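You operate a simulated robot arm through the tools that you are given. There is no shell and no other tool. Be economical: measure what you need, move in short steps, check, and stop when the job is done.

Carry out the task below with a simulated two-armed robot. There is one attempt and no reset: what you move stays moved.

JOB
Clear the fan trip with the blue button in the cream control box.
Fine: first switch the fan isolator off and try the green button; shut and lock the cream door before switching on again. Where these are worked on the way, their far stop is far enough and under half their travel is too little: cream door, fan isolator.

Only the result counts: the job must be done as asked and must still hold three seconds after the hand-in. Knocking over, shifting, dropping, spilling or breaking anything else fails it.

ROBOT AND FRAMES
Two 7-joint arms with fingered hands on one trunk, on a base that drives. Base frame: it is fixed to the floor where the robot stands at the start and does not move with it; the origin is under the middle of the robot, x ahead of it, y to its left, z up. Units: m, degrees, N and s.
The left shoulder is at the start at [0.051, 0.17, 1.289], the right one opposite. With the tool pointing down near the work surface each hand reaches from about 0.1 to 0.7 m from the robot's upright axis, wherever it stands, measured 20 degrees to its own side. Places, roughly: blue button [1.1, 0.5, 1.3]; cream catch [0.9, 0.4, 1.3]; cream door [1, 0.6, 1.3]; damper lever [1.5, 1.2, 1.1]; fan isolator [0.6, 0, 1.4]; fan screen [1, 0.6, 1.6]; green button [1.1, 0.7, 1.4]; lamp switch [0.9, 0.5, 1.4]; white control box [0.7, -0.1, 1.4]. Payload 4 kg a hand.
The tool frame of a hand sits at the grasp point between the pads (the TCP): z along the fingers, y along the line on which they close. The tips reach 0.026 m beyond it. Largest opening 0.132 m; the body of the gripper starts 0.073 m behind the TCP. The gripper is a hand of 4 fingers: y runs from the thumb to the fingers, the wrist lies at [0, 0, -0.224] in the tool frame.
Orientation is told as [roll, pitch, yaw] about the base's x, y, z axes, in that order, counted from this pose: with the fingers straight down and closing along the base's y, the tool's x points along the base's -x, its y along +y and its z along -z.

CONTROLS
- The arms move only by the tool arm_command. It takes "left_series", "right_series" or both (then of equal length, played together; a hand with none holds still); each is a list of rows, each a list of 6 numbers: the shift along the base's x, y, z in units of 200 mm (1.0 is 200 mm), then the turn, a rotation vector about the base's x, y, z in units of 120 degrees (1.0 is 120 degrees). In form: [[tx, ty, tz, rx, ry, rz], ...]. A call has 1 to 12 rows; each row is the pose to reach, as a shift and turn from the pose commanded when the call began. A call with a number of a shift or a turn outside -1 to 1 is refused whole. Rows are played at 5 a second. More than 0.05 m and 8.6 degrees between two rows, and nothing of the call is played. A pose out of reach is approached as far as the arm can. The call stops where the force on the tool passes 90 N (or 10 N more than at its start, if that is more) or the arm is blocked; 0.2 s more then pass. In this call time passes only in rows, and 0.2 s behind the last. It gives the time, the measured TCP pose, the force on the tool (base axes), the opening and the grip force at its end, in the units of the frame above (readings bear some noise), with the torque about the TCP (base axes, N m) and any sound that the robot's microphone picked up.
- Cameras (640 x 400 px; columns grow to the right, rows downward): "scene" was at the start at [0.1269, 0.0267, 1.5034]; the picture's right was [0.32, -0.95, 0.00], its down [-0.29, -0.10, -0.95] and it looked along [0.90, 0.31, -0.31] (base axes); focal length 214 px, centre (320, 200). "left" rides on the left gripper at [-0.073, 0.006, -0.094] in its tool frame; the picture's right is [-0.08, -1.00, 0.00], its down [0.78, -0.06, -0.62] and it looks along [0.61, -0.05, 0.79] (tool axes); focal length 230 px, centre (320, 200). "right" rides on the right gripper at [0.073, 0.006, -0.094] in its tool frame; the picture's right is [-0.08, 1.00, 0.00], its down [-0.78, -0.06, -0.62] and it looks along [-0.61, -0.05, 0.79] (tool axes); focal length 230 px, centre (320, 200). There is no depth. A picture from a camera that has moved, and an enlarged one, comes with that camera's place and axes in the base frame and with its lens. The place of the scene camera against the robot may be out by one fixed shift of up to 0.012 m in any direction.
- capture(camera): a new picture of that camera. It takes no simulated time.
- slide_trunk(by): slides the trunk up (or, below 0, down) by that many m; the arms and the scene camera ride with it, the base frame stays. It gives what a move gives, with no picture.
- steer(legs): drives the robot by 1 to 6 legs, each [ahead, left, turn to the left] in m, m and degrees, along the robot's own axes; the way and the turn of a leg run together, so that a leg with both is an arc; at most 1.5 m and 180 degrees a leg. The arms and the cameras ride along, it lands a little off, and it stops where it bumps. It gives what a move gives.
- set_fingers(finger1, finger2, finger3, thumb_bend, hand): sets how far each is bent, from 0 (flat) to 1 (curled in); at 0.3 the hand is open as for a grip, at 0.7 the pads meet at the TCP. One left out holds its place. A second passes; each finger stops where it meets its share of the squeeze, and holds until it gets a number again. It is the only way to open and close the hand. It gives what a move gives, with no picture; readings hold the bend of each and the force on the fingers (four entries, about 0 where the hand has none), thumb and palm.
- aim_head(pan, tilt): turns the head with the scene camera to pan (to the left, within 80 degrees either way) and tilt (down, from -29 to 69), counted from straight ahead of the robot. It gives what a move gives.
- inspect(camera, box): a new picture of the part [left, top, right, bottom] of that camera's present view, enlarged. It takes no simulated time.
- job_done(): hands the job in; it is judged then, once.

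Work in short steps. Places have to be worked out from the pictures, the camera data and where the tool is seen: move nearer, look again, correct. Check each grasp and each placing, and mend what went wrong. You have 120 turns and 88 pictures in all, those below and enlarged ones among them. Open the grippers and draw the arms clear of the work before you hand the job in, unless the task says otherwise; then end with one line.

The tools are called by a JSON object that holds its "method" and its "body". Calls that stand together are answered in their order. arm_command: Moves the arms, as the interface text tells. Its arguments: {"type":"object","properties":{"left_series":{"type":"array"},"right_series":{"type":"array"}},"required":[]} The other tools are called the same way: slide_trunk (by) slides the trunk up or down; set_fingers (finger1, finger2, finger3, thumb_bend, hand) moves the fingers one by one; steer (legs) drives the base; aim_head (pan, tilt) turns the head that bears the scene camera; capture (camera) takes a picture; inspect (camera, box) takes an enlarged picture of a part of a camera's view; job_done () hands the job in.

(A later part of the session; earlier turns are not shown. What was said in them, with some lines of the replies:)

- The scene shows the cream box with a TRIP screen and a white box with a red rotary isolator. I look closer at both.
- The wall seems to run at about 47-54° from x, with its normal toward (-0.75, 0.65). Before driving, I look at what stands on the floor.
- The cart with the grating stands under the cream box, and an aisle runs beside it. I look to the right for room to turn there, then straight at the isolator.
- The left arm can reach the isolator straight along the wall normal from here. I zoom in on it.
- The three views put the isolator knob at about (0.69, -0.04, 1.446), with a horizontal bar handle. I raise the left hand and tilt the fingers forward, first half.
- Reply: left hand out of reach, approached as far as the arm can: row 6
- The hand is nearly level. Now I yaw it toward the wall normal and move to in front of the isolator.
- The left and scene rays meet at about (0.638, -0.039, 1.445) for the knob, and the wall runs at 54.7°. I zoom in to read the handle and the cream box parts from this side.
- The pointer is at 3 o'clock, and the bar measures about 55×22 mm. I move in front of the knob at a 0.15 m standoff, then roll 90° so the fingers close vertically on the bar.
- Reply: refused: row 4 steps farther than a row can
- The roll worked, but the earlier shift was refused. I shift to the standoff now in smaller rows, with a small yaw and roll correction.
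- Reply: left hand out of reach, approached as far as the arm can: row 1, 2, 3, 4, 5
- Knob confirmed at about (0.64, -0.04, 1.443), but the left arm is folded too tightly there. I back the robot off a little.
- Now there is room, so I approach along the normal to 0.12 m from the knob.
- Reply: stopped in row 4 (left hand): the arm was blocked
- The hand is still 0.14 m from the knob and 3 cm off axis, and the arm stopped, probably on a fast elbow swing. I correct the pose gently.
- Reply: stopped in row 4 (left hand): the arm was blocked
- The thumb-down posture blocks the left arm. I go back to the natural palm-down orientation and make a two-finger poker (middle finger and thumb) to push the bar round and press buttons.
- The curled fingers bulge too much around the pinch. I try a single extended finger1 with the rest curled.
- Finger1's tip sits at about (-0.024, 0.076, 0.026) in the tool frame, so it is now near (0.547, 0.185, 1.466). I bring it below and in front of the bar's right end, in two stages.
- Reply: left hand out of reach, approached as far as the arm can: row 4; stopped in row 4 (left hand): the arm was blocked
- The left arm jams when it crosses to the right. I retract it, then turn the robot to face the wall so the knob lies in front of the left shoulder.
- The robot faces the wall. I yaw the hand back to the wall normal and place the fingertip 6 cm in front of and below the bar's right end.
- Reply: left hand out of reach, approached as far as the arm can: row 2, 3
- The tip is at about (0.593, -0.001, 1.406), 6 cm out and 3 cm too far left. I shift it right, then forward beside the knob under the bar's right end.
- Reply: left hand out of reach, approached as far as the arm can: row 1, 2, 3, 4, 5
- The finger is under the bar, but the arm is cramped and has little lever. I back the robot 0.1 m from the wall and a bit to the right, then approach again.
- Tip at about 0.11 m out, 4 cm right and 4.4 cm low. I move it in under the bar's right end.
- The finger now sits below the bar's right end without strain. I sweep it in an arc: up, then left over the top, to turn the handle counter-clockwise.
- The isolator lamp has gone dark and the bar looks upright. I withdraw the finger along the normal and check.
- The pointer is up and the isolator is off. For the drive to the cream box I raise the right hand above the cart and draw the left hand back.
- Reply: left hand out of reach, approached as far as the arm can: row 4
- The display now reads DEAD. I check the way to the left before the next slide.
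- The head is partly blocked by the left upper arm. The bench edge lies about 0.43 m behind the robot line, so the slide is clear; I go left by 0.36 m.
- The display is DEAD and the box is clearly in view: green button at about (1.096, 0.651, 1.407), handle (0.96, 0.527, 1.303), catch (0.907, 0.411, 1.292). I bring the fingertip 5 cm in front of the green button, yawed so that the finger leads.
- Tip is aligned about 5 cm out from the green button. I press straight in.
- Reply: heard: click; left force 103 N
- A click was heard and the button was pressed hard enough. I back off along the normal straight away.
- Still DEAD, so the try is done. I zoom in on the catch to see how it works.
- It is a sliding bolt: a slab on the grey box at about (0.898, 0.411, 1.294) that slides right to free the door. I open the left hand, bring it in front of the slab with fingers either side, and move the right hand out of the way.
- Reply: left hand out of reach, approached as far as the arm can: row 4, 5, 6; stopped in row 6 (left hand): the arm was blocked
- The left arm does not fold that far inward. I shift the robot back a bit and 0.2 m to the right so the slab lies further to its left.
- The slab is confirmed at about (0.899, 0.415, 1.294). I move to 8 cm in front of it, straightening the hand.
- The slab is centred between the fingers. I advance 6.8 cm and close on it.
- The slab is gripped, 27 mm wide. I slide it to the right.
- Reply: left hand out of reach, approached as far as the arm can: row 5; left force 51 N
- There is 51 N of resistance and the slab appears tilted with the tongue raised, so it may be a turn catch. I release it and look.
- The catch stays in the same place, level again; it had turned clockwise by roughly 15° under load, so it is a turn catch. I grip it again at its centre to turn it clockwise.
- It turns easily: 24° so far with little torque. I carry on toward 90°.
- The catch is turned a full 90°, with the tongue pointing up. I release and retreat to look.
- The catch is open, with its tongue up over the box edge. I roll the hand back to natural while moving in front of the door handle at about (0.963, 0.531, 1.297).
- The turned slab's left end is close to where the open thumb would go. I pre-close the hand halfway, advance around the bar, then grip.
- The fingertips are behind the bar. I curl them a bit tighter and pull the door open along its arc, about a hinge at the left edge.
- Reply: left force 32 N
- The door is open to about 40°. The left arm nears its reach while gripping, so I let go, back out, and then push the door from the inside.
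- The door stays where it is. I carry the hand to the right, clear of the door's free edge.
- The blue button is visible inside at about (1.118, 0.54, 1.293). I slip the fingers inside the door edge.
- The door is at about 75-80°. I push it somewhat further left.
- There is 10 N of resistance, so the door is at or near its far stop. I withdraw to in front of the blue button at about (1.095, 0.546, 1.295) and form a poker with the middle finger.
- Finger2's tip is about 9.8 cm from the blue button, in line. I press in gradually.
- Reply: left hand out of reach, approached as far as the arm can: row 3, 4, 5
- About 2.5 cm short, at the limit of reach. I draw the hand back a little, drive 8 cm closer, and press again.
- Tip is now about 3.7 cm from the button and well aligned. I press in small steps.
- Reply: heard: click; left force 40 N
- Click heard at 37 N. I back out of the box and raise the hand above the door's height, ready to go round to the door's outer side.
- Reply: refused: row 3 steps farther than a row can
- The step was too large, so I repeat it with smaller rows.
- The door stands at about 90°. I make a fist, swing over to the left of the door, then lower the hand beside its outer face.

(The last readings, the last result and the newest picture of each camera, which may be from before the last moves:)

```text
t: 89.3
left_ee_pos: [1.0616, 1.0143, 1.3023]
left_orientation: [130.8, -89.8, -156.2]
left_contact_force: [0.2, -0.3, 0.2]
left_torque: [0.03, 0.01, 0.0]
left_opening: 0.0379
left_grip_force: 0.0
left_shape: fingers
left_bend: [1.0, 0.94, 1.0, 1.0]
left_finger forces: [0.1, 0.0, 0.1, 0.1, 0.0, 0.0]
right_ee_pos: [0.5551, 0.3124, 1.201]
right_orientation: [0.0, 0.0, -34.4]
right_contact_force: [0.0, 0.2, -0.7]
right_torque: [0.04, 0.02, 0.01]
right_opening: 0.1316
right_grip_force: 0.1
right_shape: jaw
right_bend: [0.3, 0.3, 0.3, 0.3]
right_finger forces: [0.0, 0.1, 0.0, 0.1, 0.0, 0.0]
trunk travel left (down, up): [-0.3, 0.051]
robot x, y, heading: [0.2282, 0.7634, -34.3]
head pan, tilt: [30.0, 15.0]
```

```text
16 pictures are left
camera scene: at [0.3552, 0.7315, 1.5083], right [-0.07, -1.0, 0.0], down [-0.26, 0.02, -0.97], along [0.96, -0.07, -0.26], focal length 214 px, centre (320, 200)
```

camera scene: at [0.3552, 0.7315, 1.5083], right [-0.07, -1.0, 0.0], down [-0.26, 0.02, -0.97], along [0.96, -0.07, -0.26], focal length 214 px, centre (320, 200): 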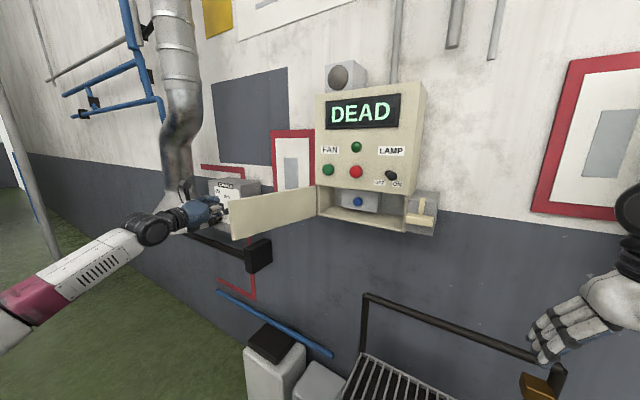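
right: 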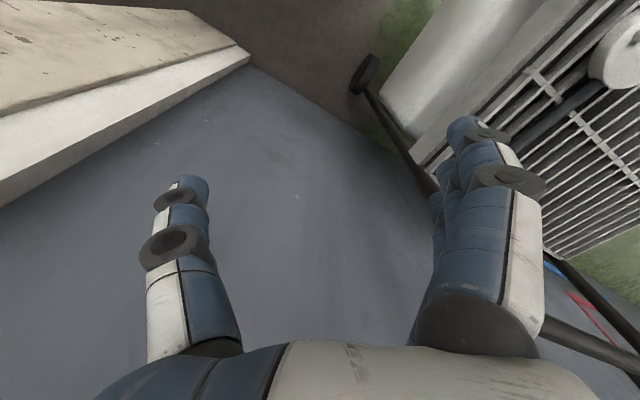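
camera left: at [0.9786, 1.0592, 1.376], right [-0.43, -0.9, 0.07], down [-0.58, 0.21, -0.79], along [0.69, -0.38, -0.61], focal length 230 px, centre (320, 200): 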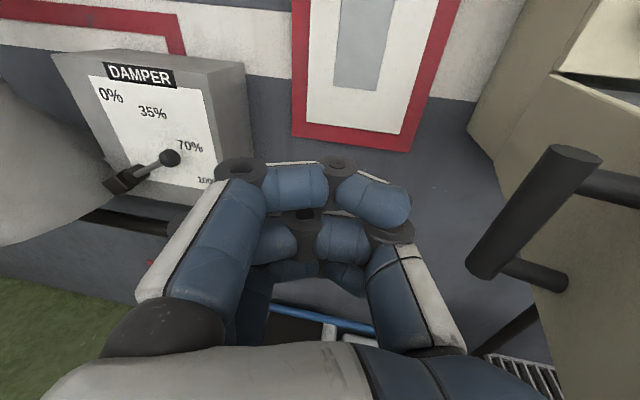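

The scene view is clear: the door is at about 90° with my fist on its outer side. I push it to the right.

{"method": "arm_command", "body": {"left_series": [[-0.115, -0.163, 0, 0, 0, 0], [-0.23, -0.326, 0, 0, 0, 0], [-0.346, -0.49, 0, 0, 0, 0], [-0.46, -0.65, 0, 0, 0, 0], [-0.578, -0.816, 0, 0, 0, 0]]}}

{"method": "arm_command", "body": {"left_series": [[-0.115, -0.163, 0, 0, 0, 0], [-0.21, -0.32, 0, 0, 0, 0], [-0.18, -0.42, 0, 0, 0, 0]]}}

{"method": "capture", "body": {"camera": "scene"}}

```text
t: 90.5
left_ee_pos: [0.9459, 0.8489, 1.3049]
left_orientation: [134.6, -89.8, -159.9]
left_contact_force: [-0.7, -0.4, -0.6]
left_torque: [0.02, 0.01, -0.04]
left_opening: 0.0381
left_grip_force: 0.1
left_shape: fingers
left_bend: [1.0, 0.94, 1.0, 1.0]
left_finger forces: [0.1, 0.0, 0.0, 0.1, 0.2, 0.0]
right_ee_pos: [0.5534, 0.3122, 1.201]
right_orientation: [-0.1, 0.0, -34.2]
right_contact_force: [0.1, 0.2, 0.5]
right_torque: [-0.03, 0.0, 0.0]
right_opening: 0.1319
right_grip_force: 0.0
right_shape: jaw
right_bend: [0.3, 0.3, 0.3, 0.3]
right_finger forces: [0.1, 0.0, 0.1, 0.0, 0.1, 0.0]
trunk travel left (down, up): [-0.3, 0.051]
robot x, y, heading: [0.2325, 0.7643, -34.3]
head pan, tilt: [30.0, 15.0]
```

```text
t: 91.3
left_ee_pos: [0.9049, 0.8237, 1.3246]
left_orientation: [41.6, -89.8, -67.1]
left_contact_force: [-0.7, 0.2, -0.1]
left_torque: [-0.02, 0.02, 0.02]
left_opening: 0.0379
left_grip_force: 0.4
left_shape: fingers
left_bend: [1.0, 0.95, 1.0, 1.0]
left_finger forces: [0.1, 0.0, 0.0, 0.0, 0.0, 0.0]
left hand out of reach, approached as far as the arm can: row 1, 2, 3
right_ee_pos: [0.5534, 0.3142, 1.2006]
right_orientation: [0.1, 0.0, -34.3]
right_contact_force: [0.0, -0.6, -0.1]
right_torque: [0.01, 0.03, -0.02]
right_opening: 0.132
right_grip_force: 0.0
right_shape: jaw
right_bend: [0.3, 0.3, 0.3, 0.3]
right_finger forces: [0.0, 0.0, 0.0, 0.0, 0.0, 0.0]
trunk travel left (down, up): [-0.3, 0.051]
robot x, y, heading: [0.231, 0.7657, -34.2]
head pan, tilt: [30.0, 15.0]
```

```text
15 pictures are left
camera scene: at [0.3547, 0.7313, 1.5083], right [-0.07, -1.0, 0.0], down [-0.26, 0.02, -0.97], along [0.96, -0.07, -0.26], focal length 214 px, centre (320, 200)
```

scene: 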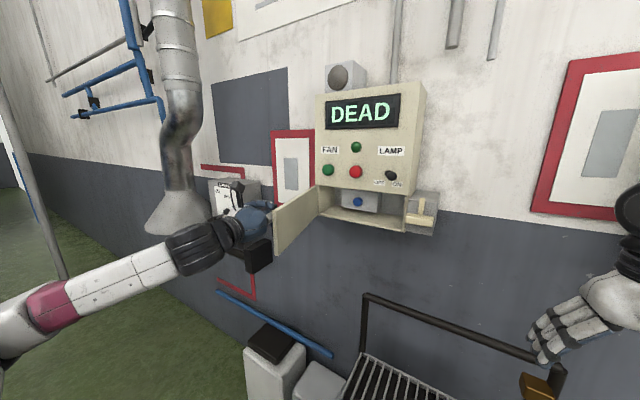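

The door is now at about 60° and the arm is cramped again. I let the base carry the fist 0.15 m to the right, pushing the door on.

{"method": "steer", "body": {"legs": [[0, -0.16, 0]]}}

{"method": "capture", "body": {"camera": "scene"}}

```text
t: 92.8
left_ee_pos: [0.8163, 0.6924, 1.3252]
left_orientation: [49.8, -89.7, -75.2]
left_contact_force: [-0.5, -0.1, 0.4]
left_torque: [-0.02, 0.05, 0.0]
left_opening: 0.0383
left_grip_force: 0.1
left_shape: fingers
left_bend: [1.0, 0.95, 1.0, 1.0]
left_finger forces: [0.1, 0.1, 0.0, 0.0, 0.0, 0.0]
right_ee_pos: [0.4665, 0.1826, 1.1998]
right_orientation: [0.0, 0.0, -34.1]
right_contact_force: [-0.4, 0.5, 0.3]
right_torque: [0.05, 0.0, 0.0]
right_opening: 0.132
right_grip_force: 0.0
right_shape: jaw
right_bend: [0.3, 0.3, 0.3, 0.3]
right_finger forces: [0.0, 0.0, 0.0, 0.1, 0.0, 0.0]
trunk travel left (down, up): [-0.3, 0.051]
robot x, y, heading: [0.1409, 0.6334, -34.1]
head pan, tilt: [30.0, 15.0]
```

```text
14 pictures are left
camera scene: at [0.266, 0.6005, 1.5083], right [-0.07, -1.0, 0.0], down [-0.26, 0.02, -0.97], along [0.96, -0.07, -0.26], focal length 214 px, centre (320, 200)
```

scene: 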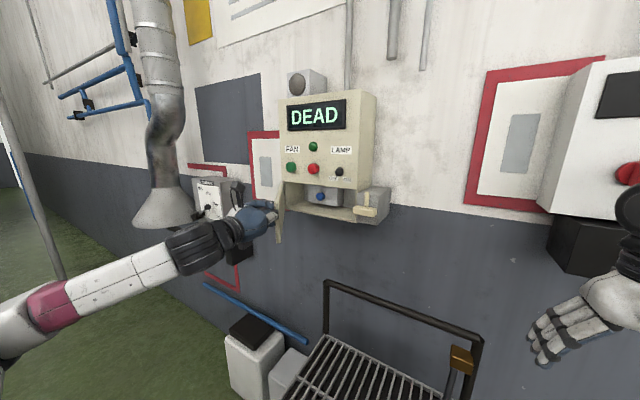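

The door is near 45°. Now I push forward on it toward the wall.

{"method": "arm_command", "body": {"left_series": [[0.08, -0.14, -0.02, 0, 0, -0.02], [0.18, -0.27, -0.04, 0, 0, -0.04], [0.29, -0.4, -0.06, 0, 0, -0.06], [0.4, -0.53, -0.08, 0, 0, -0.08], [0.51, -0.667, -0.1, 0, 0, -0.08]]}}

{"method": "capture", "body": {"camera": "left"}}

```text
t: 94.0
left_ee_pos: [0.9088, 0.5546, 1.3533]
left_orientation: [0.0, -88.2, -35.9]
left_contact_force: [-25.5, -14.9, 22.9]
left_torque: [-0.32, 1.01, 0.69]
left_opening: 0.0383
left_grip_force: 25.0
left_shape: fingers
left_bend: [1.0, 0.95, 1.0, 1.0]
left_finger forces: [0.1, 0.1, 25.6, 0.0, 25.0, 0.0]
left hand out of reach, approached as far as the arm can: row 1, 2, 3, 4, 5
right_ee_pos: [0.46, 0.1794, 1.2025]
right_orientation: [0.2, -0.1, -34.2]
right_contact_force: [-0.1, -0.7, 0.2]
right_torque: [0.0, 0.0, 0.01]
right_opening: 0.1321
right_grip_force: 0.2
right_shape: jaw
right_bend: [0.3, 0.3, 0.3, 0.3]
right_finger forces: [0.0, 0.0, 0.0, 0.0, 0.1, 0.1]
trunk travel left (down, up): [-0.3, 0.051]
robot x, y, heading: [0.1386, 0.6369, -34.3]
head pan, tilt: [30.0, 15.0]
```

```text
13 pictures are left
camera left: at [0.8399, 0.6143, 1.4306], right [-0.58, -0.81, 0.08], down [-0.55, 0.33, -0.77], along [0.59, -0.49, -0.64], focal length 230 px, centre (320, 200)
```

left: 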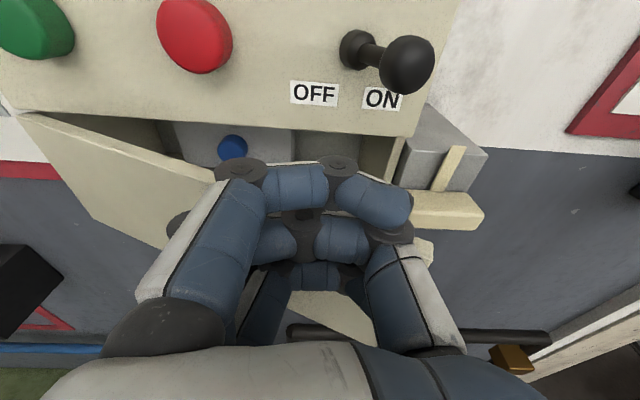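

The door is at about 30°, but the hand rode up near the lamp switch because the arm is cramped. I back the robot off 9 cm, then lower the hand and look.

{"method": "steer", "body": {"legs": [[-0.09, 0, 0]]}}

{"method": "arm_command", "body": {"left_series": [[0, 0, -0.15, 0, 0, 0], [0, 0, -0.28, 0, 0, 0]]}}

{"method": "capture", "body": {"camera": "left"}}

```text
t: 95.1
left_ee_pos: [0.8473, 0.6155, 1.3454]
left_orientation: [-7.9, -87.6, -27.3]
left_contact_force: [-1.1, 0.2, -0.2]
left_torque: [0.02, -0.02, -0.06]
left_opening: 0.0386
left_grip_force: 0.0
left_shape: fingers
left_bend: [1.0, 0.95, 1.0, 1.0]
left_finger forces: [0.0, 0.0, 0.1, 0.1, 0.1, 0.0]
right_ee_pos: [0.392, 0.2326, 1.2022]
right_orientation: [0.0, 0.0, -34.2]
right_contact_force: [-0.1, -0.2, 0.0]
right_torque: [-0.02, -0.02, 0.04]
right_opening: 0.1318
right_grip_force: 0.1
right_shape: jaw
right_bend: [0.3, 0.3, 0.3, 0.3]
right_finger forces: [0.0, 0.1, 0.0, 0.0, 0.1, 0.0]
trunk travel left (down, up): [-0.3, 0.051]
robot x, y, heading: [0.0678, 0.6859, -34.0]
head pan, tilt: [30.0, 15.0]
```

```text
t: 95.7
left_ee_pos: [0.851, 0.6194, 1.3239]
left_orientation: [-10.4, -85.8, -25.0]
left_contact_force: [-0.1, -0.6, -0.1]
left_torque: [-0.01, 0.02, -0.01]
left_opening: 0.0386
left_grip_force: 0.0
left_shape: fingers
left_bend: [1.0, 0.95, 1.0, 1.0]
left_finger forces: [0.0, 0.0, 0.1, 0.1, 0.0, 0.0]
left hand out of reach, approached as far as the arm can: row 1, 2
right_ee_pos: [0.3923, 0.2339, 1.2007]
right_orientation: [0.1, 0.0, -34.2]
right_contact_force: [0.1, 0.8, -1.5]
right_torque: [-0.04, 0.0, 0.0]
right_opening: 0.1318
right_grip_force: 0.2
right_shape: jaw
right_bend: [0.3, 0.3, 0.3, 0.3]
right_finger forces: [0.0, 0.1, 0.0, 0.0, 0.0, 0.1]
trunk travel left (down, up): [-0.3, 0.051]
robot x, y, heading: [0.0691, 0.6825, -34.0]
head pan, tilt: [30.0, 15.0]
```

```text
12 pictures are left
camera left: at [0.7827, 0.6774, 1.4039], right [-0.57, -0.81, 0.09], down [-0.59, 0.33, -0.74], along [0.57, -0.48, -0.67], focal length 230 px, centre (320, 200)
```

left: 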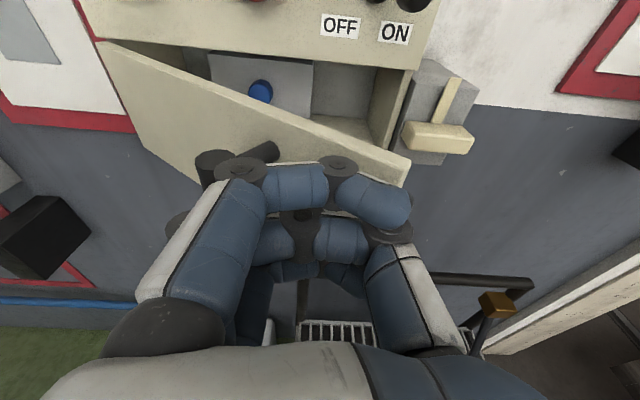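

The door is at about 35°, with the fist in front of its right half. I push forward along the normal while lowering to mid-door height.

{"method": "arm_command", "body": {"left_series": [[0.12, -0.087, -0.08, 0, -0.01, 0], [0.245, -0.174, -0.13, 0, -0.02, 0], [0.37, -0.26, -0.15, 0, -0.03, 0], [0.49, -0.347, -0.15, 0, -0.03, 0]]}}

{"method": "capture", "body": {"camera": "left"}}

```text
t: 96.7
left_ee_pos: [0.9606, 0.5475, 1.3353]
left_orientation: [24.6, -87.1, -60.1]
left_contact_force: [-0.2, -0.5, -0.1]
left_torque: [0.0, -0.01, 0.03]
left_opening: 0.0389
left_grip_force: 0.1
left_shape: fingers
left_bend: [1.0, 0.96, 1.0, 1.0]
left_finger forces: [0.0, 0.1, 0.0, 0.0, 0.0, 0.0]
left hand out of reach, approached as far as the arm can: row 1, 2, 3, 4
right_ee_pos: [0.3939, 0.2325, 1.2003]
right_orientation: [0.0, 0.1, -34.0]
right_contact_force: [0.6, 0.1, -1.5]
right_torque: [-0.04, 0.0, 0.0]
right_opening: 0.1316
right_grip_force: 0.1
right_shape: jaw
right_bend: [0.3, 0.3, 0.3, 0.3]
right_finger forces: [0.0, 0.0, 0.1, 0.0, 0.1, 0.1]
trunk travel left (down, up): [-0.3, 0.051]
robot x, y, heading: [0.0676, 0.6789, -34.2]
head pan, tilt: [30.0, 15.0]
```

```text
11 pictures are left
camera left: at [0.8896, 0.6041, 1.4133], right [-0.58, -0.82, 0.06], down [-0.56, 0.34, -0.76], along [0.6, -0.47, -0.65], focal length 230 px, centre (320, 200)
```

left: 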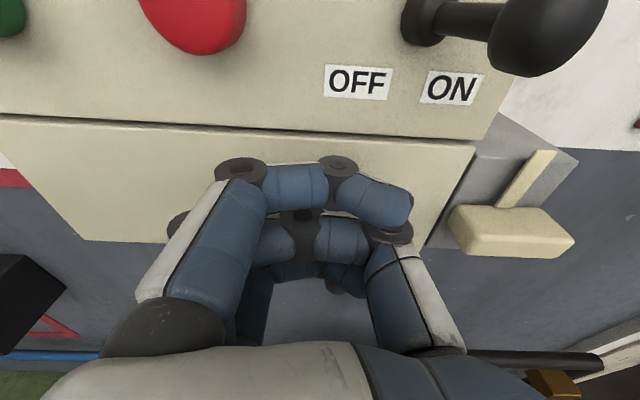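

The door looks flush. I give one more small push to seat it, then back away.

{"method": "arm_command", "body": {"left_series": [[0.04, -0.028, 0, 0, 0, 0], [0.08, -0.057, 0, 0, 0, 0]]}}

{"method": "arm_command", "body": {"left_series": [[-0.16, 0.113, 0, 0, 0, 0], [-0.33, 0.226, 0, 0, 0, 0], [-0.49, 0.34, 0, 0, 0, 0]]}}

{"method": "steer", "body": {"legs": [[0, -0.12, 0]]}}

{"method": "capture", "body": {"camera": "left"}}

```text
t: 97.3
left_ee_pos: [0.9717, 0.5412, 1.3418]
left_orientation: [28.0, -87.7, -63.5]
left_contact_force: [-20.0, 15.4, 3.2]
left_torque: [0.04, 0.16, -0.45]
left_opening: 0.0391
left_grip_force: 14.4
left_shape: fingers
left_bend: [1.0, 0.96, 1.0, 1.0]
left_finger forces: [0.0, 0.1, 0.0, 0.1, 28.4, 0.0]
right_ee_pos: [0.3893, 0.2367, 1.2043]
right_orientation: [0.0, -0.2, -34.2]
right_contact_force: [-0.7, -0.2, 0.7]
right_torque: [0.0, 0.0, 0.02]
right_opening: 0.1322
right_grip_force: 0.0
right_shape: jaw
right_bend: [0.3, 0.3, 0.3, 0.3]
right_finger forces: [0.0, 0.0, 0.1, 0.0, 0.0, 0.0]
trunk travel left (down, up): [-0.3, 0.051]
robot x, y, heading: [0.0687, 0.6826, -33.9]
head pan, tilt: [30.0, 15.0]
```

```text
t: 98.1
left_ee_pos: [0.8767, 0.6058, 1.3385]
left_orientation: [25.9, -87.4, -61.4]
left_contact_force: [-1.0, 0.2, -0.3]
left_torque: [-0.01, 0.01, -0.01]
left_opening: 0.039
left_grip_force: 0.1
left_shape: fingers
left_bend: [1.0, 0.96, 1.0, 1.0]
left_finger forces: [0.0, 0.0, 0.1, 0.1, 0.0, 0.0]
right_ee_pos: [0.3921, 0.2334, 1.2019]
right_orientation: [0.0, -0.1, -34.2]
right_contact_force: [-0.3, 0.4, -0.9]
right_torque: [0.0, -0.01, 0.05]
right_opening: 0.1321
right_grip_force: 0.1
right_shape: jaw
right_bend: [0.3, 0.3, 0.3, 0.3]
right_finger forces: [0.1, 0.1, 0.0, 0.0, 0.1, 0.1]
trunk travel left (down, up): [-0.3, 0.051]
robot x, y, heading: [0.0676, 0.6827, -34.0]
head pan, tilt: [30.0, 15.0]
```

```text
t: 99.3
left_ee_pos: [0.8096, 0.5061, 1.3383]
left_orientation: [25.8, -87.3, -61.4]
left_contact_force: [-0.1, -0.1, 0.0]
left_torque: [0.0, 0.01, 0.01]
left_opening: 0.039
left_grip_force: 0.0
left_shape: fingers
left_bend: [1.0, 0.96, 1.0, 1.0]
left_finger forces: [0.1, 0.1, 0.0, 0.0, 0.0, 0.0]
right_ee_pos: [0.3259, 0.1343, 1.2007]
right_orientation: [0.0, 0.0, -34.1]
right_contact_force: [-0.7, -0.2, -0.2]
right_torque: [0.03, -0.03, 0.01]
right_opening: 0.1319
right_grip_force: 0.1
right_shape: jaw
right_bend: [0.3, 0.3, 0.3, 0.3]
right_finger forces: [0.0, 0.0, 0.0, 0.0, 0.1, 0.0]
trunk travel left (down, up): [-0.3, 0.051]
robot x, y, heading: [0.0008, 0.587, -34.3]
head pan, tilt: [30.0, 15.0]
```

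```text
10 pictures are left
camera left: at [0.7391, 0.562, 1.4159], right [-0.58, -0.81, 0.06], down [-0.55, 0.34, -0.76], along [0.6, -0.47, -0.65], focal length 230 px, centre (320, 200)
```

left: 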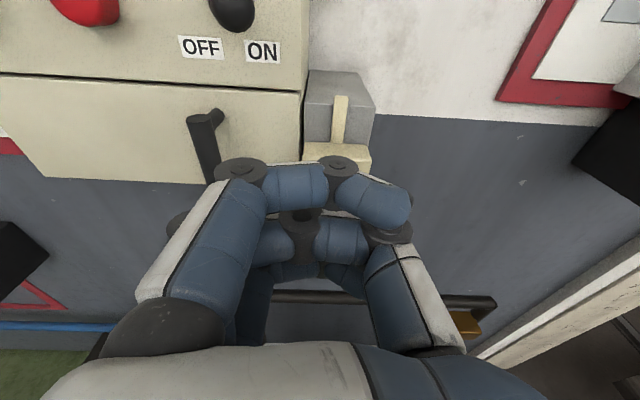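

The door is shut. Now I roll the hand thumb-down again and go to the same standoff in front of the catch as before, then open the hand.

{"method": "arm_command", "body": {"left_series": [[0.007, -0.017, -0.02, 0.0556, -0.0394, 0], [0.014, -0.034, -0.04, 0.1113, -0.0788, 0], [0.021, -0.051, -0.06, 0.1669, -0.1182, 0], [0.029, -0.069, -0.08, 0.2225, -0.1576, 0], [0.036, -0.086, -0.1, 0.2782, -0.197, 0], [0.043, -0.103, -0.12, 0.3338, -0.2364, 0], [0.05, -0.12, -0.145, 0.3895, -0.2759, 0], [0.058, -0.138, -0.165, 0.4451, -0.3153, 0], [0.065, -0.155, -0.186, 0.5007, -0.3547, 0], [0.072, -0.172, -0.207, 0.5564, -0.3941, 0], [0.08, -0.19, -0.228, 0.612, -0.4335, 0]]}}

{"method": "set_fingers", "body": {"hand": "left", "finger1": 0.3, "finger2": 0.3, "finger3": 0.3, "thumb_bend": 0.3}}

{"method": "capture", "body": {"camera": "left"}}

```text
t: 101.7
left_ee_pos: [0.8334, 0.4749, 1.3005]
left_orientation: [89.3, 1.4, -123.4]
left_contact_force: [-0.3, -0.3, -0.7]
left_torque: [-0.02, -0.02, 0.0]
left_opening: 0.039
left_grip_force: 0.1
left_shape: fingers
left_bend: [1.0, 0.96, 1.0, 1.0]
left_finger forces: [0.0, 0.0, 0.0, 0.1, 0.0, 0.0]
left hand out of reach, approached as far as the arm can: row 10, 11
right_ee_pos: [0.3256, 0.1341, 1.1995]
right_orientation: [0.0, 0.0, -34.2]
right_contact_force: [0.8, 1.3, -0.1]
right_torque: [0.02, -0.03, 0.0]
right_opening: 0.132
right_grip_force: 0.0
right_shape: jaw
right_bend: [0.3, 0.3, 0.3, 0.3]
right_finger forces: [0.0, 0.1, 0.0, 0.0, 0.1, 0.0]
trunk travel left (down, up): [-0.3, 0.051]
robot x, y, heading: [0.0004, 0.5852, -34.2]
head pan, tilt: [30.0, 15.0]
```

```text
t: 102.7
left_ee_pos: [0.8325, 0.4738, 1.2999]
left_orientation: [89.3, 1.1, -123.4]
left_contact_force: [0.1, 1.0, 0.7]
left_torque: [0.02, 0.02, 0.02]
left_opening: 0.1359
left_grip_force: 0.1
left_shape: fingers
left_bend: [0.3, 0.3, 0.3, 0.3]
left_finger forces: [0.0, 0.0, 0.1, 0.0, 0.0, 0.0]
right_ee_pos: [0.3261, 0.1352, 1.2007]
right_orientation: [0.1, 0.0, -34.2]
right_contact_force: [-0.8, -0.2, 0.0]
right_torque: [0.02, -0.03, 0.0]
right_opening: 0.1319
right_grip_force: 0.0
right_shape: jaw
right_bend: [0.3, 0.3, 0.3, 0.3]
right_finger forces: [0.0, 0.0, 0.0, 0.1, 0.1, 0.0]
trunk travel left (down, up): [-0.3, 0.051]
robot x, y, heading: [0.0034, 0.5854, -34.2]
head pan, tilt: [30.0, 15.0]
```

```text
9 pictures are left
camera left: at [0.7142, 0.4648, 1.3063], right [-0.04, -0.04, -1.0], down [-0.08, 1.0, -0.04], along [1.0, 0.08, -0.05], focal length 230 px, centre (320, 200)
```

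left: 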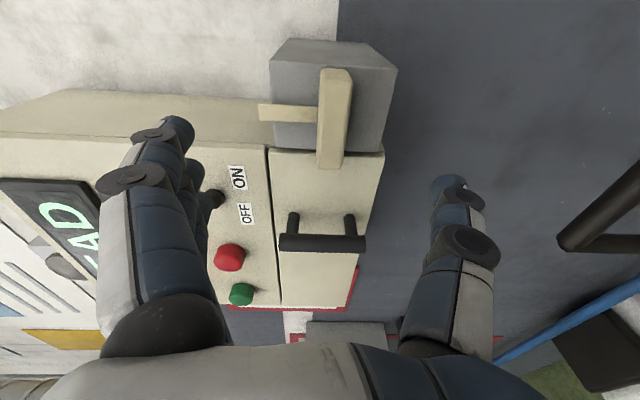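

The view matches the earlier release pose. I advance, grip the slab, and turn it back counter-clockwise.

{"method": "arm_command", "body": {"left_series": [[0.095, -0.085, -0.01, 0, 0, -0.006], [0.19, -0.17, -0.02, 0, 0, -0.012], [0.285, -0.255, -0.035, 0, 0, -0.017]]}}

{"method": "set_fingers", "body": {"hand": "left", "finger1": 0.75, "finger2": 0.45, "finger3": 0.75, "thumb_bend": 0.75}}

{"method": "arm_command", "body": {"left_series": [[0, 0, 0, -0.05, 0.035, 0], [0, 0, 0, -0.1, 0.071, 0], [0, 0, 0, -0.15, 0.106, 0]]}}

{"method": "capture", "body": {"camera": "left"}}

```text
t: 103.5
left_ee_pos: [0.8915, 0.4224, 1.2928]
left_orientation: [89.7, 1.2, -125.0]
left_contact_force: [0.1, 0.0, -0.1]
left_torque: [0.02, 0.01, 0.01]
left_opening: 0.1355
left_grip_force: 0.0
left_shape: fingers
left_bend: [0.3, 0.3, 0.3, 0.3]
left_finger forces: [0.1, 0.0, 0.0, 0.0, 0.1, 0.1]
right_ee_pos: [0.3268, 0.1346, 1.1996]
right_orientation: [-0.1, 0.0, -34.2]
right_contact_force: [0.4, -0.1, -0.2]
right_torque: [0.04, 0.03, 0.01]
right_opening: 0.1319
right_grip_force: 0.1
right_shape: jaw
right_bend: [0.3, 0.3, 0.3, 0.3]
right_finger forces: [0.0, 0.1, 0.1, 0.0, 0.0, 0.1]
trunk travel left (down, up): [-0.3, 0.051]
robot x, y, heading: [-0.0012, 0.583, -34.3]
head pan, tilt: [30.0, 15.0]
```

```text
t: 104.5
left_ee_pos: [0.8906, 0.4221, 1.2934]
left_orientation: [89.8, 1.1, -125.0]
left_contact_force: [2.6, -1.0, 3.0]
left_torque: [-0.08, -0.11, -0.01]
left_opening: 0.0265
left_grip_force: 19.3
left_shape: fingers
left_bend: [0.71, 0.38, 0.71, 0.66]
left_finger forces: [7.5, 6.3, 7.1, 0.0, 17.2, 0.0]
right_ee_pos: [0.3254, 0.1343, 1.2011]
right_orientation: [0.0, 0.0, -34.2]
right_contact_force: [-0.3, -0.4, -0.1]
right_torque: [0.01, 0.0, -0.01]
right_opening: 0.1319
right_grip_force: 0.0
right_shape: jaw
right_bend: [0.3, 0.3, 0.3, 0.3]
right_finger forces: [0.0, 0.0, 0.1, 0.0, 0.0, 0.0]
trunk travel left (down, up): [-0.3, 0.051]
robot x, y, heading: [0.0027, 0.5864, -33.7]
head pan, tilt: [30.0, 15.0]
```

```text
t: 105.3
left_ee_pos: [0.8908, 0.4224, 1.293]
left_orientation: [89.6, -21.0, -124.9]
left_contact_force: [9.1, -0.8, 6.7]
left_torque: [-0.1, -0.24, 0.13]
left_opening: 0.0268
left_grip_force: 18.4
left_shape: fingers
left_bend: [0.71, 0.38, 0.71, 0.67]
left_finger forces: [8.0, 6.6, 7.8, 0.1, 13.5, 0.0]
right_ee_pos: [0.3263, 0.1345, 1.2012]
right_orientation: [0.0, 0.0, -34.2]
right_contact_force: [-0.3, -0.1, 0.5]
right_torque: [0.02, 0.0, -0.01]
right_opening: 0.1318
right_grip_force: 0.0
right_shape: jaw
right_bend: [0.3, 0.3, 0.3, 0.3]
right_finger forces: [0.0, 0.0, 0.1, 0.1, 0.0, 0.0]
trunk travel left (down, up): [-0.3, 0.051]
robot x, y, heading: [0.0029, 0.5877, -33.8]
head pan, tilt: [30.0, 15.0]
```

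```text
8 pictures are left
camera left: at [0.7765, 0.4236, 1.3264], right [-0.25, -0.35, -0.9], down [-0.1, 0.94, -0.34], along [0.96, 0.01, -0.27], focal length 230 px, centre (320, 200)
```

left: 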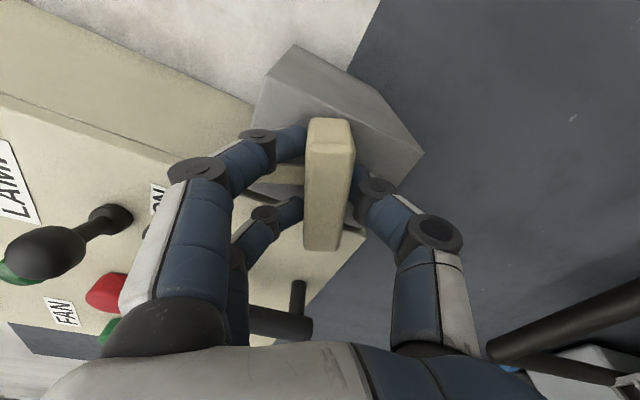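

The slab turns with the hand. I turn the remaining 70° back to level, slightly past, against its stop.

{"method": "arm_command", "body": {"left_series": [[0, 0, 0, -0.053, 0.0377, 0], [0, 0, 0, -0.1066, 0.0754, 0], [0, 0, 0, -0.16, 0.113, 0], [0, 0, 0, -0.213, 0.151, 0], [0, 0, 0, -0.2665, 0.1885, 0], [0, 0, 0, -0.32, 0.226, 0], [0, 0, 0, -0.373, 0.264, 0], [0, 0, 0, -0.426, 0.3016, 0], [0, 0, 0, -0.48, 0.339, 0]]}}

{"method": "set_fingers", "body": {"hand": "left", "finger1": 0.3, "finger2": 0.3, "finger3": 0.3, "thumb_bend": 0.3}}

{"method": "arm_command", "body": {"left_series": [[-0.16, 0.113, 0, 0, 0, 0], [-0.32, 0.226, 0, 0, 0, 0], [-0.48, 0.34, 0, 0, 0, 0]]}}

{"method": "capture", "body": {"camera": "left"}}

```text
t: 107.3
left_ee_pos: [0.8915, 0.4236, 1.2912]
left_orientation: [-77.6, -88.4, 42.2]
left_contact_force: [12.1, 8.1, 3.2]
left_torque: [0.33, -0.25, 0.48]
left_opening: 0.0259
left_grip_force: 18.6
left_shape: fingers
left_bend: [0.71, 0.37, 0.71, 0.67]
left_finger forces: [7.6, 7.5, 10.4, 0.0, 11.7, 0.0]
right_ee_pos: [0.3273, 0.1348, 1.2026]
right_orientation: [0.0, 0.0, -34.2]
right_contact_force: [-0.4, -0.3, 0.1]
right_torque: [0.01, 0.0, 0.02]
right_opening: 0.1318
right_grip_force: 0.0
right_shape: jaw
right_bend: [0.3, 0.3, 0.3, 0.3]
right_finger forces: [0.0, 0.0, 0.1, 0.0, 0.1, 0.0]
trunk travel left (down, up): [-0.3, 0.051]
robot x, y, heading: [0.0023, 0.5861, -34.5]
head pan, tilt: [30.0, 15.0]
```

```text
t: 108.3
left_ee_pos: [0.8871, 0.4196, 1.2939]
left_orientation: [-80.1, -88.7, 44.7]
left_contact_force: [-14.1, -10.1, -2.6]
left_torque: [-0.01, 0.05, -0.26]
left_opening: 0.1049
left_grip_force: 7.7
left_shape: fingers
left_bend: [0.61, 0.3, 0.6, 0.3]
left_finger forces: [8.0, 0.0, 8.0, 0.0, 0.1, 0.0]
right_ee_pos: [0.3231, 0.1335, 1.2008]
right_orientation: [0.1, 0.0, -34.1]
right_contact_force: [-0.4, -0.3, 0.3]
right_torque: [0.01, -0.01, 0.0]
right_opening: 0.1319
right_grip_force: 0.0
right_shape: jaw
right_bend: [0.3, 0.3, 0.3, 0.3]
right_finger forces: [0.1, 0.0, 0.0, 0.0, 0.1, 0.0]
trunk travel left (down, up): [-0.3, 0.051]
robot x, y, heading: [0.0022, 0.5843, -34.1]
head pan, tilt: [30.0, 15.0]
```

```text
t: 109.1
left_ee_pos: [0.7913, 0.4918, 1.2946]
left_orientation: [-68.3, -88.6, 32.4]
left_contact_force: [0.1, 0.1, -0.3]
left_torque: [-0.02, 0.02, 0.02]
left_opening: 0.136
left_grip_force: 0.2
left_shape: fingers
left_bend: [0.3, 0.3, 0.3, 0.3]
left_finger forces: [0.1, 0.0, 0.0, 0.1, 0.1, 0.1]
right_ee_pos: [0.3253, 0.1363, 1.2025]
right_orientation: [0.1, -0.1, -34.2]
right_contact_force: [-0.1, -0.3, -0.4]
right_torque: [0.02, 0.0, 0.02]
right_opening: 0.1318
right_grip_force: 0.1
right_shape: jaw
right_bend: [0.3, 0.3, 0.3, 0.3]
right_finger forces: [0.0, 0.0, 0.0, 0.0, 0.0, 0.1]
trunk travel left (down, up): [-0.3, 0.051]
robot x, y, heading: [-0.0005, 0.5879, -33.9]
head pan, tilt: [30.0, 15.0]
```

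```text
7 pictures are left
camera left: at [0.7211, 0.5523, 1.3692], right [-0.58, -0.81, 0.1], down [-0.55, 0.3, -0.78], along [0.6, -0.51, -0.62], focal length 230 px, centre (320, 200)
```

left: 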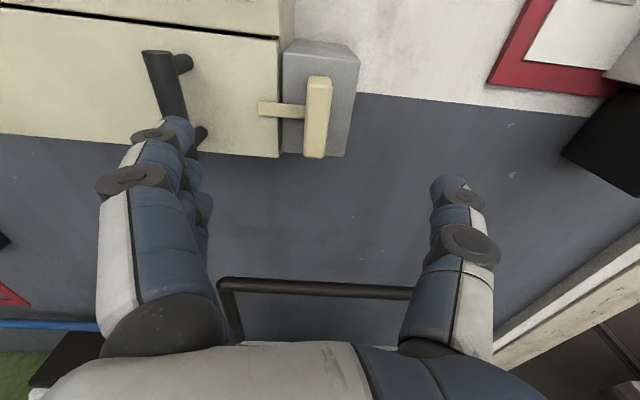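

The tongue lies across the door edge again, so it is locked. Now back to the isolator: I form the finger1 poker, raise the hand, and drive right along the wall.

{"method": "set_fingers", "body": {"hand": "left", "finger1": 0.3, "finger2": 1, "finger3": 1, "thumb_bend": 1}}

{"method": "arm_command", "body": {"left_series": [[-0.05, 0.035, 0.2, 0, 0, 0], [-0.1, 0.07, 0.4, 0, 0, 0], [-0.13, 0.09, 0.6, 0, 0, 0]]}}

{"method": "steer", "body": {"legs": [[0, -0.28, 0], [0, -0.28, 0]]}}

```text
t: 110.1
left_ee_pos: [0.7931, 0.4903, 1.2942]
left_orientation: [-65.8, -88.6, 30.1]
left_contact_force: [-0.4, -0.4, 0.4]
left_torque: [-0.02, 0.01, 0.02]
left_opening: 0.0522
left_grip_force: 0.3
left_shape: fingers
left_bend: [0.3, 0.93, 1.0, 1.0]
left_finger forces: [0.0, 0.0, 0.0, 0.0, 0.0, 0.0]
right_ee_pos: [0.3259, 0.1346, 1.2013]
right_orientation: [0.0, 0.0, -34.2]
right_contact_force: [-0.1, -0.2, -0.3]
right_torque: [-0.05, 0.04, -0.02]
right_opening: 0.1321
right_grip_force: 0.1
right_shape: jaw
right_bend: [0.3, 0.3, 0.3, 0.3]
right_finger forces: [0.0, 0.0, 0.1, 0.0, 0.1, 0.1]
trunk travel left (down, up): [-0.3, 0.051]
robot x, y, heading: [-0.0005, 0.5866, -34.1]
head pan, tilt: [30.0, 15.0]
```

```text
t: 110.9
left_ee_pos: [0.7643, 0.5068, 1.4116]
left_orientation: [-77.8, -88.7, 42.3]
left_contact_force: [0.2, -0.2, 0.5]
left_torque: [0.0, 0.0, 0.01]
left_opening: 0.0523
left_grip_force: 0.1
left_shape: fingers
left_bend: [0.3, 0.94, 1.0, 1.0]
left_finger forces: [0.0, 0.0, 0.1, 0.0, 0.1, 0.0]
right_ee_pos: [0.3256, 0.1345, 1.2006]
right_orientation: [0.0, 0.0, -34.2]
right_contact_force: [0.4, -0.9, -0.6]
right_torque: [-0.02, -0.02, 0.02]
right_opening: 0.1318
right_grip_force: 0.0
right_shape: jaw
right_bend: [0.3, 0.3, 0.3, 0.3]
right_finger forces: [0.0, 0.0, 0.0, 0.0, 0.0, 0.0]
trunk travel left (down, up): [-0.3, 0.051]
robot x, y, heading: [0.0008, 0.5827, -34.3]
head pan, tilt: [30.0, 15.0]
```

```text
t: 114.4
left_ee_pos: [0.4582, 0.054, 1.4115]
left_orientation: [-78.2, -88.6, 43.3]
left_contact_force: [-0.3, -0.4, -0.2]
left_torque: [0.01, 0.03, 0.0]
left_opening: 0.052
left_grip_force: 0.0
left_shape: fingers
left_bend: [0.3, 0.94, 1.0, 1.0]
left_finger forces: [0.0, 0.1, 0.0, 0.0, 0.0, 0.1]
right_ee_pos: [0.0204, -0.3236, 1.2002]
right_orientation: [0.0, 0.0, -33.7]
right_contact_force: [-0.6, 0.2, 0.7]
right_torque: [0.02, -0.04, 0.01]
right_opening: 0.1319
right_grip_force: 0.0
right_shape: jaw
right_bend: [0.3, 0.3, 0.3, 0.3]
right_finger forces: [0.0, 0.1, 0.0, 0.1, 0.0, 0.0]
trunk travel left (down, up): [-0.3, 0.051]
robot x, y, heading: [-0.3086, 0.1252, -33.5]
head pan, tilt: [30.0, 15.0]
```

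I drive ahead 5 cm to the spot that worked before, and look at the knob.

{"method": "steer", "body": {"legs": [[0.055, 0, 0]]}}

{"method": "capture", "body": {"camera": "left"}}

```text
t: 115.3
left_ee_pos: [0.5059, 0.023, 1.4108]
left_orientation: [-75.4, -88.5, 40.7]
left_contact_force: [-0.3, 0.3, -0.4]
left_torque: [0.0, -0.01, -0.03]
left_opening: 0.0521
left_grip_force: 0.1
left_shape: fingers
left_bend: [0.3, 0.94, 1.0, 1.0]
left_finger forces: [0.1, 0.1, 0.0, 0.1, 0.0, 0.0]
right_ee_pos: [0.0692, -0.3559, 1.2008]
right_orientation: [0.0, 0.2, -33.6]
right_contact_force: [0.5, 0.5, -0.6]
right_torque: [-0.01, 0.02, 0.02]
right_opening: 0.132
right_grip_force: 0.0
right_shape: jaw
right_bend: [0.3, 0.3, 0.3, 0.3]
right_finger forces: [0.0, 0.0, 0.0, 0.0, 0.0, 0.1]
trunk travel left (down, up): [-0.3, 0.051]
robot x, y, heading: [-0.2632, 0.0946, -33.5]
head pan, tilt: [30.0, 15.0]
```

```text
6 pictures are left
camera left: at [0.434, 0.0832, 1.4853], right [-0.57, -0.82, 0.1], down [-0.56, 0.29, -0.78], along [0.61, -0.5, -0.62], focal length 230 px, centre (320, 200)
```

left: 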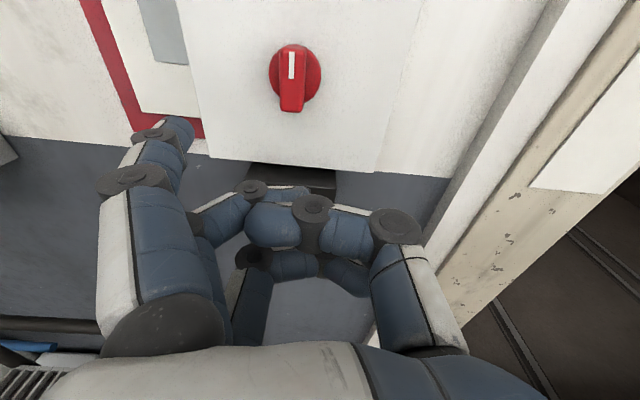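

The knob is confirmed at (0.64, -0.038, 1.442). I bring the finger to the lower right of the upright bar, ready to push its bottom end leftward and up (clockwise).

{"method": "arm_command", "body": {"left_series": [[-0.13, -0.18, -0.05, 0, 0, 0], [-0.257, -0.363, -0.11, 0, 0, 0], [-0.112, -0.466, -0.11, 0, 0, 0], [0.033, -0.568, -0.11, 0, 0, 0], [0.178, -0.671, -0.11, 0, 0, 0]]}}

{"method": "capture", "body": {"camera": "left"}}

```text
t: 116.5
left_ee_pos: [0.5398, -0.1126, 1.3912]
left_orientation: [-76.9, -88.6, 41.9]
left_contact_force: [-0.4, 0.4, 0.6]
left_torque: [0.04, 0.02, -0.02]
left_opening: 0.0523
left_grip_force: 0.1
left_shape: fingers
left_bend: [0.3, 0.94, 1.0, 1.0]
left_finger forces: [0.0, 0.0, 0.0, 0.1, 0.1, 0.1]
right_ee_pos: [0.0678, -0.3539, 1.1998]
right_orientation: [-0.1, 0.1, -33.5]
right_contact_force: [0.6, 0.1, 0.3]
right_torque: [0.0, -0.01, 0.03]
right_opening: 0.1322
right_grip_force: 0.1
right_shape: jaw
right_bend: [0.3, 0.3, 0.3, 0.3]
right_finger forces: [0.0, 0.0, 0.0, 0.0, 0.0, 0.1]
trunk travel left (down, up): [-0.3, 0.051]
robot x, y, heading: [-0.2611, 0.0949, -33.2]
head pan, tilt: [30.0, 15.0]
```

```text
5 pictures are left
camera left: at [0.4679, -0.0526, 1.4643], right [-0.57, -0.82, 0.1], down [-0.55, 0.29, -0.78], along [0.61, -0.5, -0.62], focal length 230 px, centre (320, 200)
```

left: 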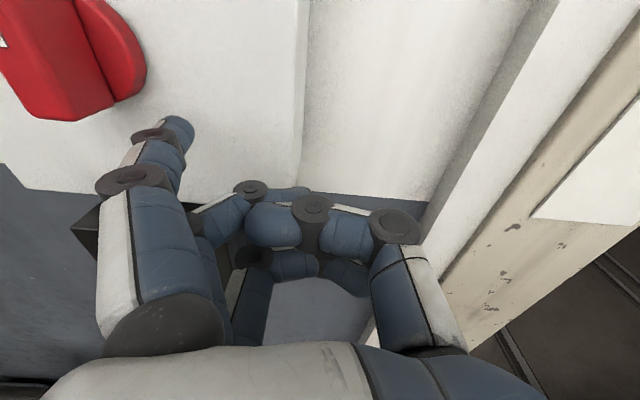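

The tip is right of the bar's lower end, clear of it. I sweep it left and then up to turn the handle clockwise to ON.

{"method": "arm_command", "body": {"left_series": [[0.04, 0.057, 0.035, 0, 0, 0], [0.075, 0.106, 0.03, 0, 0, 0], [0.107, 0.151, 0.005, 0, 0, 0], [0.147, 0.208, 0, 0, 0, 0], [0.173, 0.245, 0.015, 0, 0, 0], [0.188, 0.265, 0.04, 0, 0, 0], [0.1965, 0.277, 0.07, 0, 0, 0], [0.202, 0.286, 0.095, 0, 0, 0]]}}

{"method": "capture", "body": {"camera": "left"}}

```text
t: 118.3
left_ee_pos: [0.5824, -0.0541, 1.4049]
left_orientation: [-64.6, -88.3, 29.7]
left_contact_force: [-8.3, -0.1, -18.2]
left_torque: [-0.98, 0.59, 0.49]
left_opening: 0.0517
left_grip_force: 8.5
left_shape: fingers
left_bend: [0.31, 0.94, 1.0, 1.0]
left_finger forces: [16.9, 0.0, 0.0, 0.1, 0.0, 0.0]
right_ee_pos: [0.0692, -0.3529, 1.1995]
right_orientation: [0.1, 0.1, -33.6]
right_contact_force: [-1.2, 1.2, 0.4]
right_torque: [0.01, -0.05, -0.02]
right_opening: 0.1319
right_grip_force: 0.1
right_shape: jaw
right_bend: [0.3, 0.3, 0.3, 0.3]
right_finger forces: [0.1, 0.0, 0.0, 0.0, 0.0, 0.0]
trunk travel left (down, up): [-0.3, 0.051]
robot x, y, heading: [-0.2628, 0.0956, -33.6]
head pan, tilt: [30.0, 15.0]
```

```text
4 pictures are left
camera left: at [0.5107, 0.0067, 1.4795], right [-0.57, -0.82, 0.1], down [-0.56, 0.29, -0.78], along [0.6, -0.5, -0.62], focal length 230 px, centre (320, 200)
```

left: 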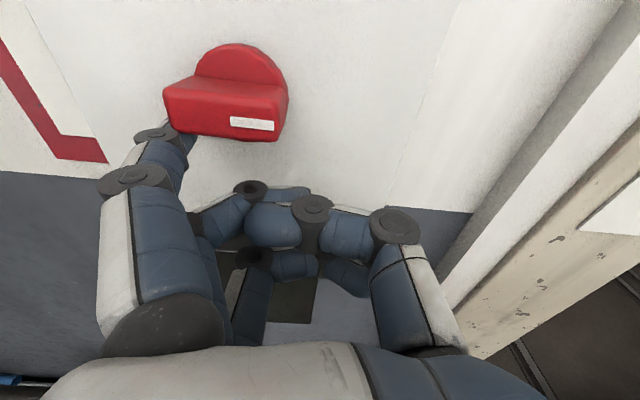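

The handle is level, pointer right, and the finger rests against the stop. I drop the finger slightly, withdraw along the normal, and open the hand.

{"method": "arm_command", "body": {"left_series": [[0, 0, -0.08, 0, 0, 0], [-0.14, 0.1, -0.1, 0, 0, 0], [-0.3, 0.21, -0.1, 0, 0, 0], [-0.45, 0.32, -0.1, 0, 0, 0], [-0.6, 0.42, -0.1, 0, 0, 0]]}}

{"method": "set_fingers", "body": {"hand": "left", "finger1": 0.3, "finger2": 0.3, "finger3": 0.3, "thumb_bend": 0.3}}

{"method": "steer", "body": {"legs": [[-0.06, 0, 0]]}}

{"method": "aim_head", "body": {"pan": 45, "tilt": 15}}

{"method": "capture", "body": {"camera": "scene"}}

```text
t: 119.5
left_ee_pos: [0.4592, 0.0337, 1.3918]
left_orientation: [-81.5, -88.7, 46.7]
left_contact_force: [-0.1, -0.5, -0.4]
left_torque: [-0.04, -0.01, 0.01]
left_opening: 0.0523
left_grip_force: 0.1
left_shape: fingers
left_bend: [0.3, 0.94, 1.0, 1.0]
left_finger forces: [0.0, 0.1, 0.1, 0.1, 0.0, 0.0]
right_ee_pos: [0.0673, -0.3528, 1.2013]
right_orientation: [-0.1, 0.1, -33.5]
right_contact_force: [-0.9, 0.1, 0.7]
right_torque: [-0.02, 0.02, -0.01]
right_opening: 0.1321
right_grip_force: 0.1
right_shape: jaw
right_bend: [0.3, 0.3, 0.3, 0.3]
right_finger forces: [0.0, 0.0, 0.0, 0.1, 0.0, 0.0]
trunk travel left (down, up): [-0.3, 0.051]
robot x, y, heading: [-0.2628, 0.0948, -33.6]
head pan, tilt: [30.0, 15.0]
```

```text
t: 120.5
left_ee_pos: [0.4602, 0.0313, 1.3903]
left_orientation: [-78.4, -88.7, 43.5]
left_contact_force: [-0.1, 0.1, 0.0]
left_torque: [0.03, 0.0, 0.04]
left_opening: 0.1356
left_grip_force: 0.0
left_shape: fingers
left_bend: [0.3, 0.3, 0.3, 0.3]
left_finger forces: [0.1, 0.0, 0.0, 0.0, 0.1, 0.0]
right_ee_pos: [0.0684, -0.3534, 1.2008]
right_orientation: [0.0, 0.0, -33.6]
right_contact_force: [0.5, 0.3, 0.5]
right_torque: [0.0, 0.01, -0.01]
right_opening: 0.1319
right_grip_force: 0.0
right_shape: jaw
right_bend: [0.3, 0.3, 0.3, 0.3]
right_finger forces: [0.0, 0.0, 0.0, 0.1, 0.1, 0.0]
trunk travel left (down, up): [-0.3, 0.051]
robot x, y, heading: [-0.2621, 0.0936, -33.6]
head pan, tilt: [30.0, 15.0]
```

```text
t: 121.5
left_ee_pos: [0.4094, 0.0641, 1.3906]
left_orientation: [-81.3, -88.6, 46.4]
left_contact_force: [-1.2, -0.3, -0.1]
left_torque: [0.01, 0.03, -0.02]
left_opening: 0.1356
left_grip_force: 0.1
left_shape: fingers
left_bend: [0.3, 0.3, 0.3, 0.3]
left_finger forces: [0.0, 0.0, 0.1, 0.0, 0.0, 0.1]
right_ee_pos: [0.0163, -0.3203, 1.2019]
right_orientation: [-0.1, 0.0, -33.6]
right_contact_force: [-0.4, 0.3, 0.6]
right_torque: [0.02, 0.0, 0.0]
right_opening: 0.1317
right_grip_force: 0.1
right_shape: jaw
right_bend: [0.3, 0.3, 0.3, 0.3]
right_finger forces: [0.0, 0.1, 0.0, 0.0, 0.0, 0.0]
trunk travel left (down, up): [-0.3, 0.051]
robot x, y, heading: [-0.3111, 0.1274, -33.6]
head pan, tilt: [30.0, 15.0]
```

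```text
t: 122.3
left_ee_pos: [0.4115, 0.0641, 1.3902]
left_orientation: [-77.7, -88.6, 42.9]
left_contact_force: [-0.5, 0.5, 0.3]
left_torque: [-0.01, 0.0, -0.06]
left_opening: 0.1356
left_grip_force: 0.1
left_shape: fingers
left_bend: [0.3, 0.3, 0.3, 0.3]
left_finger forces: [0.0, 0.0, 0.0, 0.1, 0.1, 0.0]
right_ee_pos: [0.0178, -0.3214, 1.2004]
right_orientation: [0.1, 0.0, -33.7]
right_contact_force: [-0.7, 0.3, 0.4]
right_torque: [0.02, -0.02, -0.01]
right_opening: 0.1319
right_grip_force: 0.0
right_shape: jaw
right_bend: [0.3, 0.3, 0.3, 0.3]
right_finger forces: [0.1, 0.0, 0.0, 0.0, 0.1, 0.0]
trunk travel left (down, up): [-0.3, 0.051]
robot x, y, heading: [-0.311, 0.1262, -33.7]
head pan, tilt: [45.0, 15.0]
```

```text
3 pictures are left
camera scene: at [-0.1871, 0.1193, 1.5082], right [0.2, -0.98, 0.0], down [-0.25, -0.05, -0.97], along [0.95, 0.19, -0.26], focal length 214 px, centre (320, 200)
```

scene: 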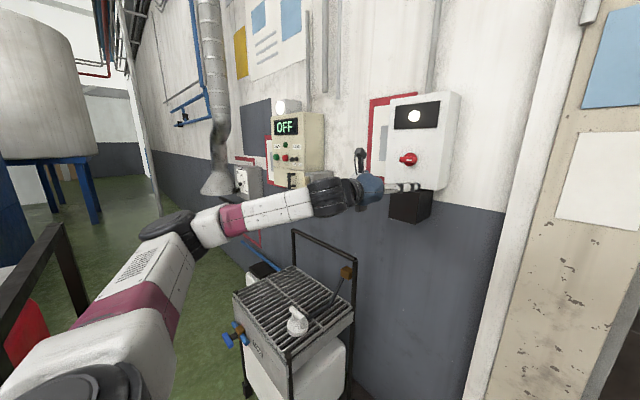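

The isolator lamp is lit and the display no longer shows TRIP. I zoom in to confirm.

{"method": "inspect", "body": {"camera": "scene", "box": [250, 80, 460, 220]}}

```text
2.86 times, centred on (355, 150) of scene
camera zoom: at [-0.1871, 0.1193, 1.5082], right [0.2, -0.98, 0.0], down [-0.25, -0.05, -0.97], along [0.95, 0.19, -0.26], focal length 613 px, centre (220, 343)
```

zoom: 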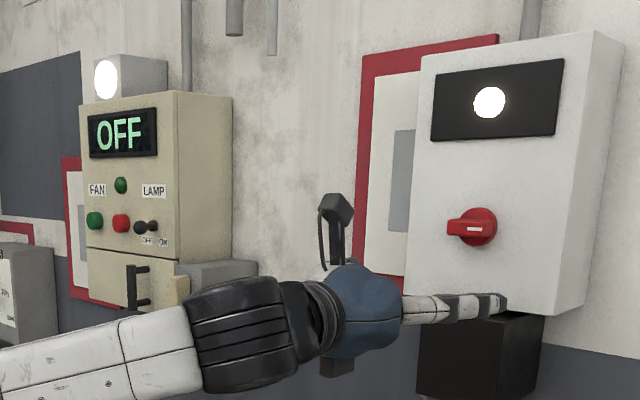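

The display reads OFF with no trip, the door is shut and latched, the isolator is on, and both hands are open and clear. I hand in.

{"method": "job_done", "body": {}}

```text
The job is handed in.
```

The fan trip is cleared: the display went from TRIP to OFF after I switched the isolator off, tried green (still DEAD), pressed blue, shut and latched the cream door, and switched the isolator back on.
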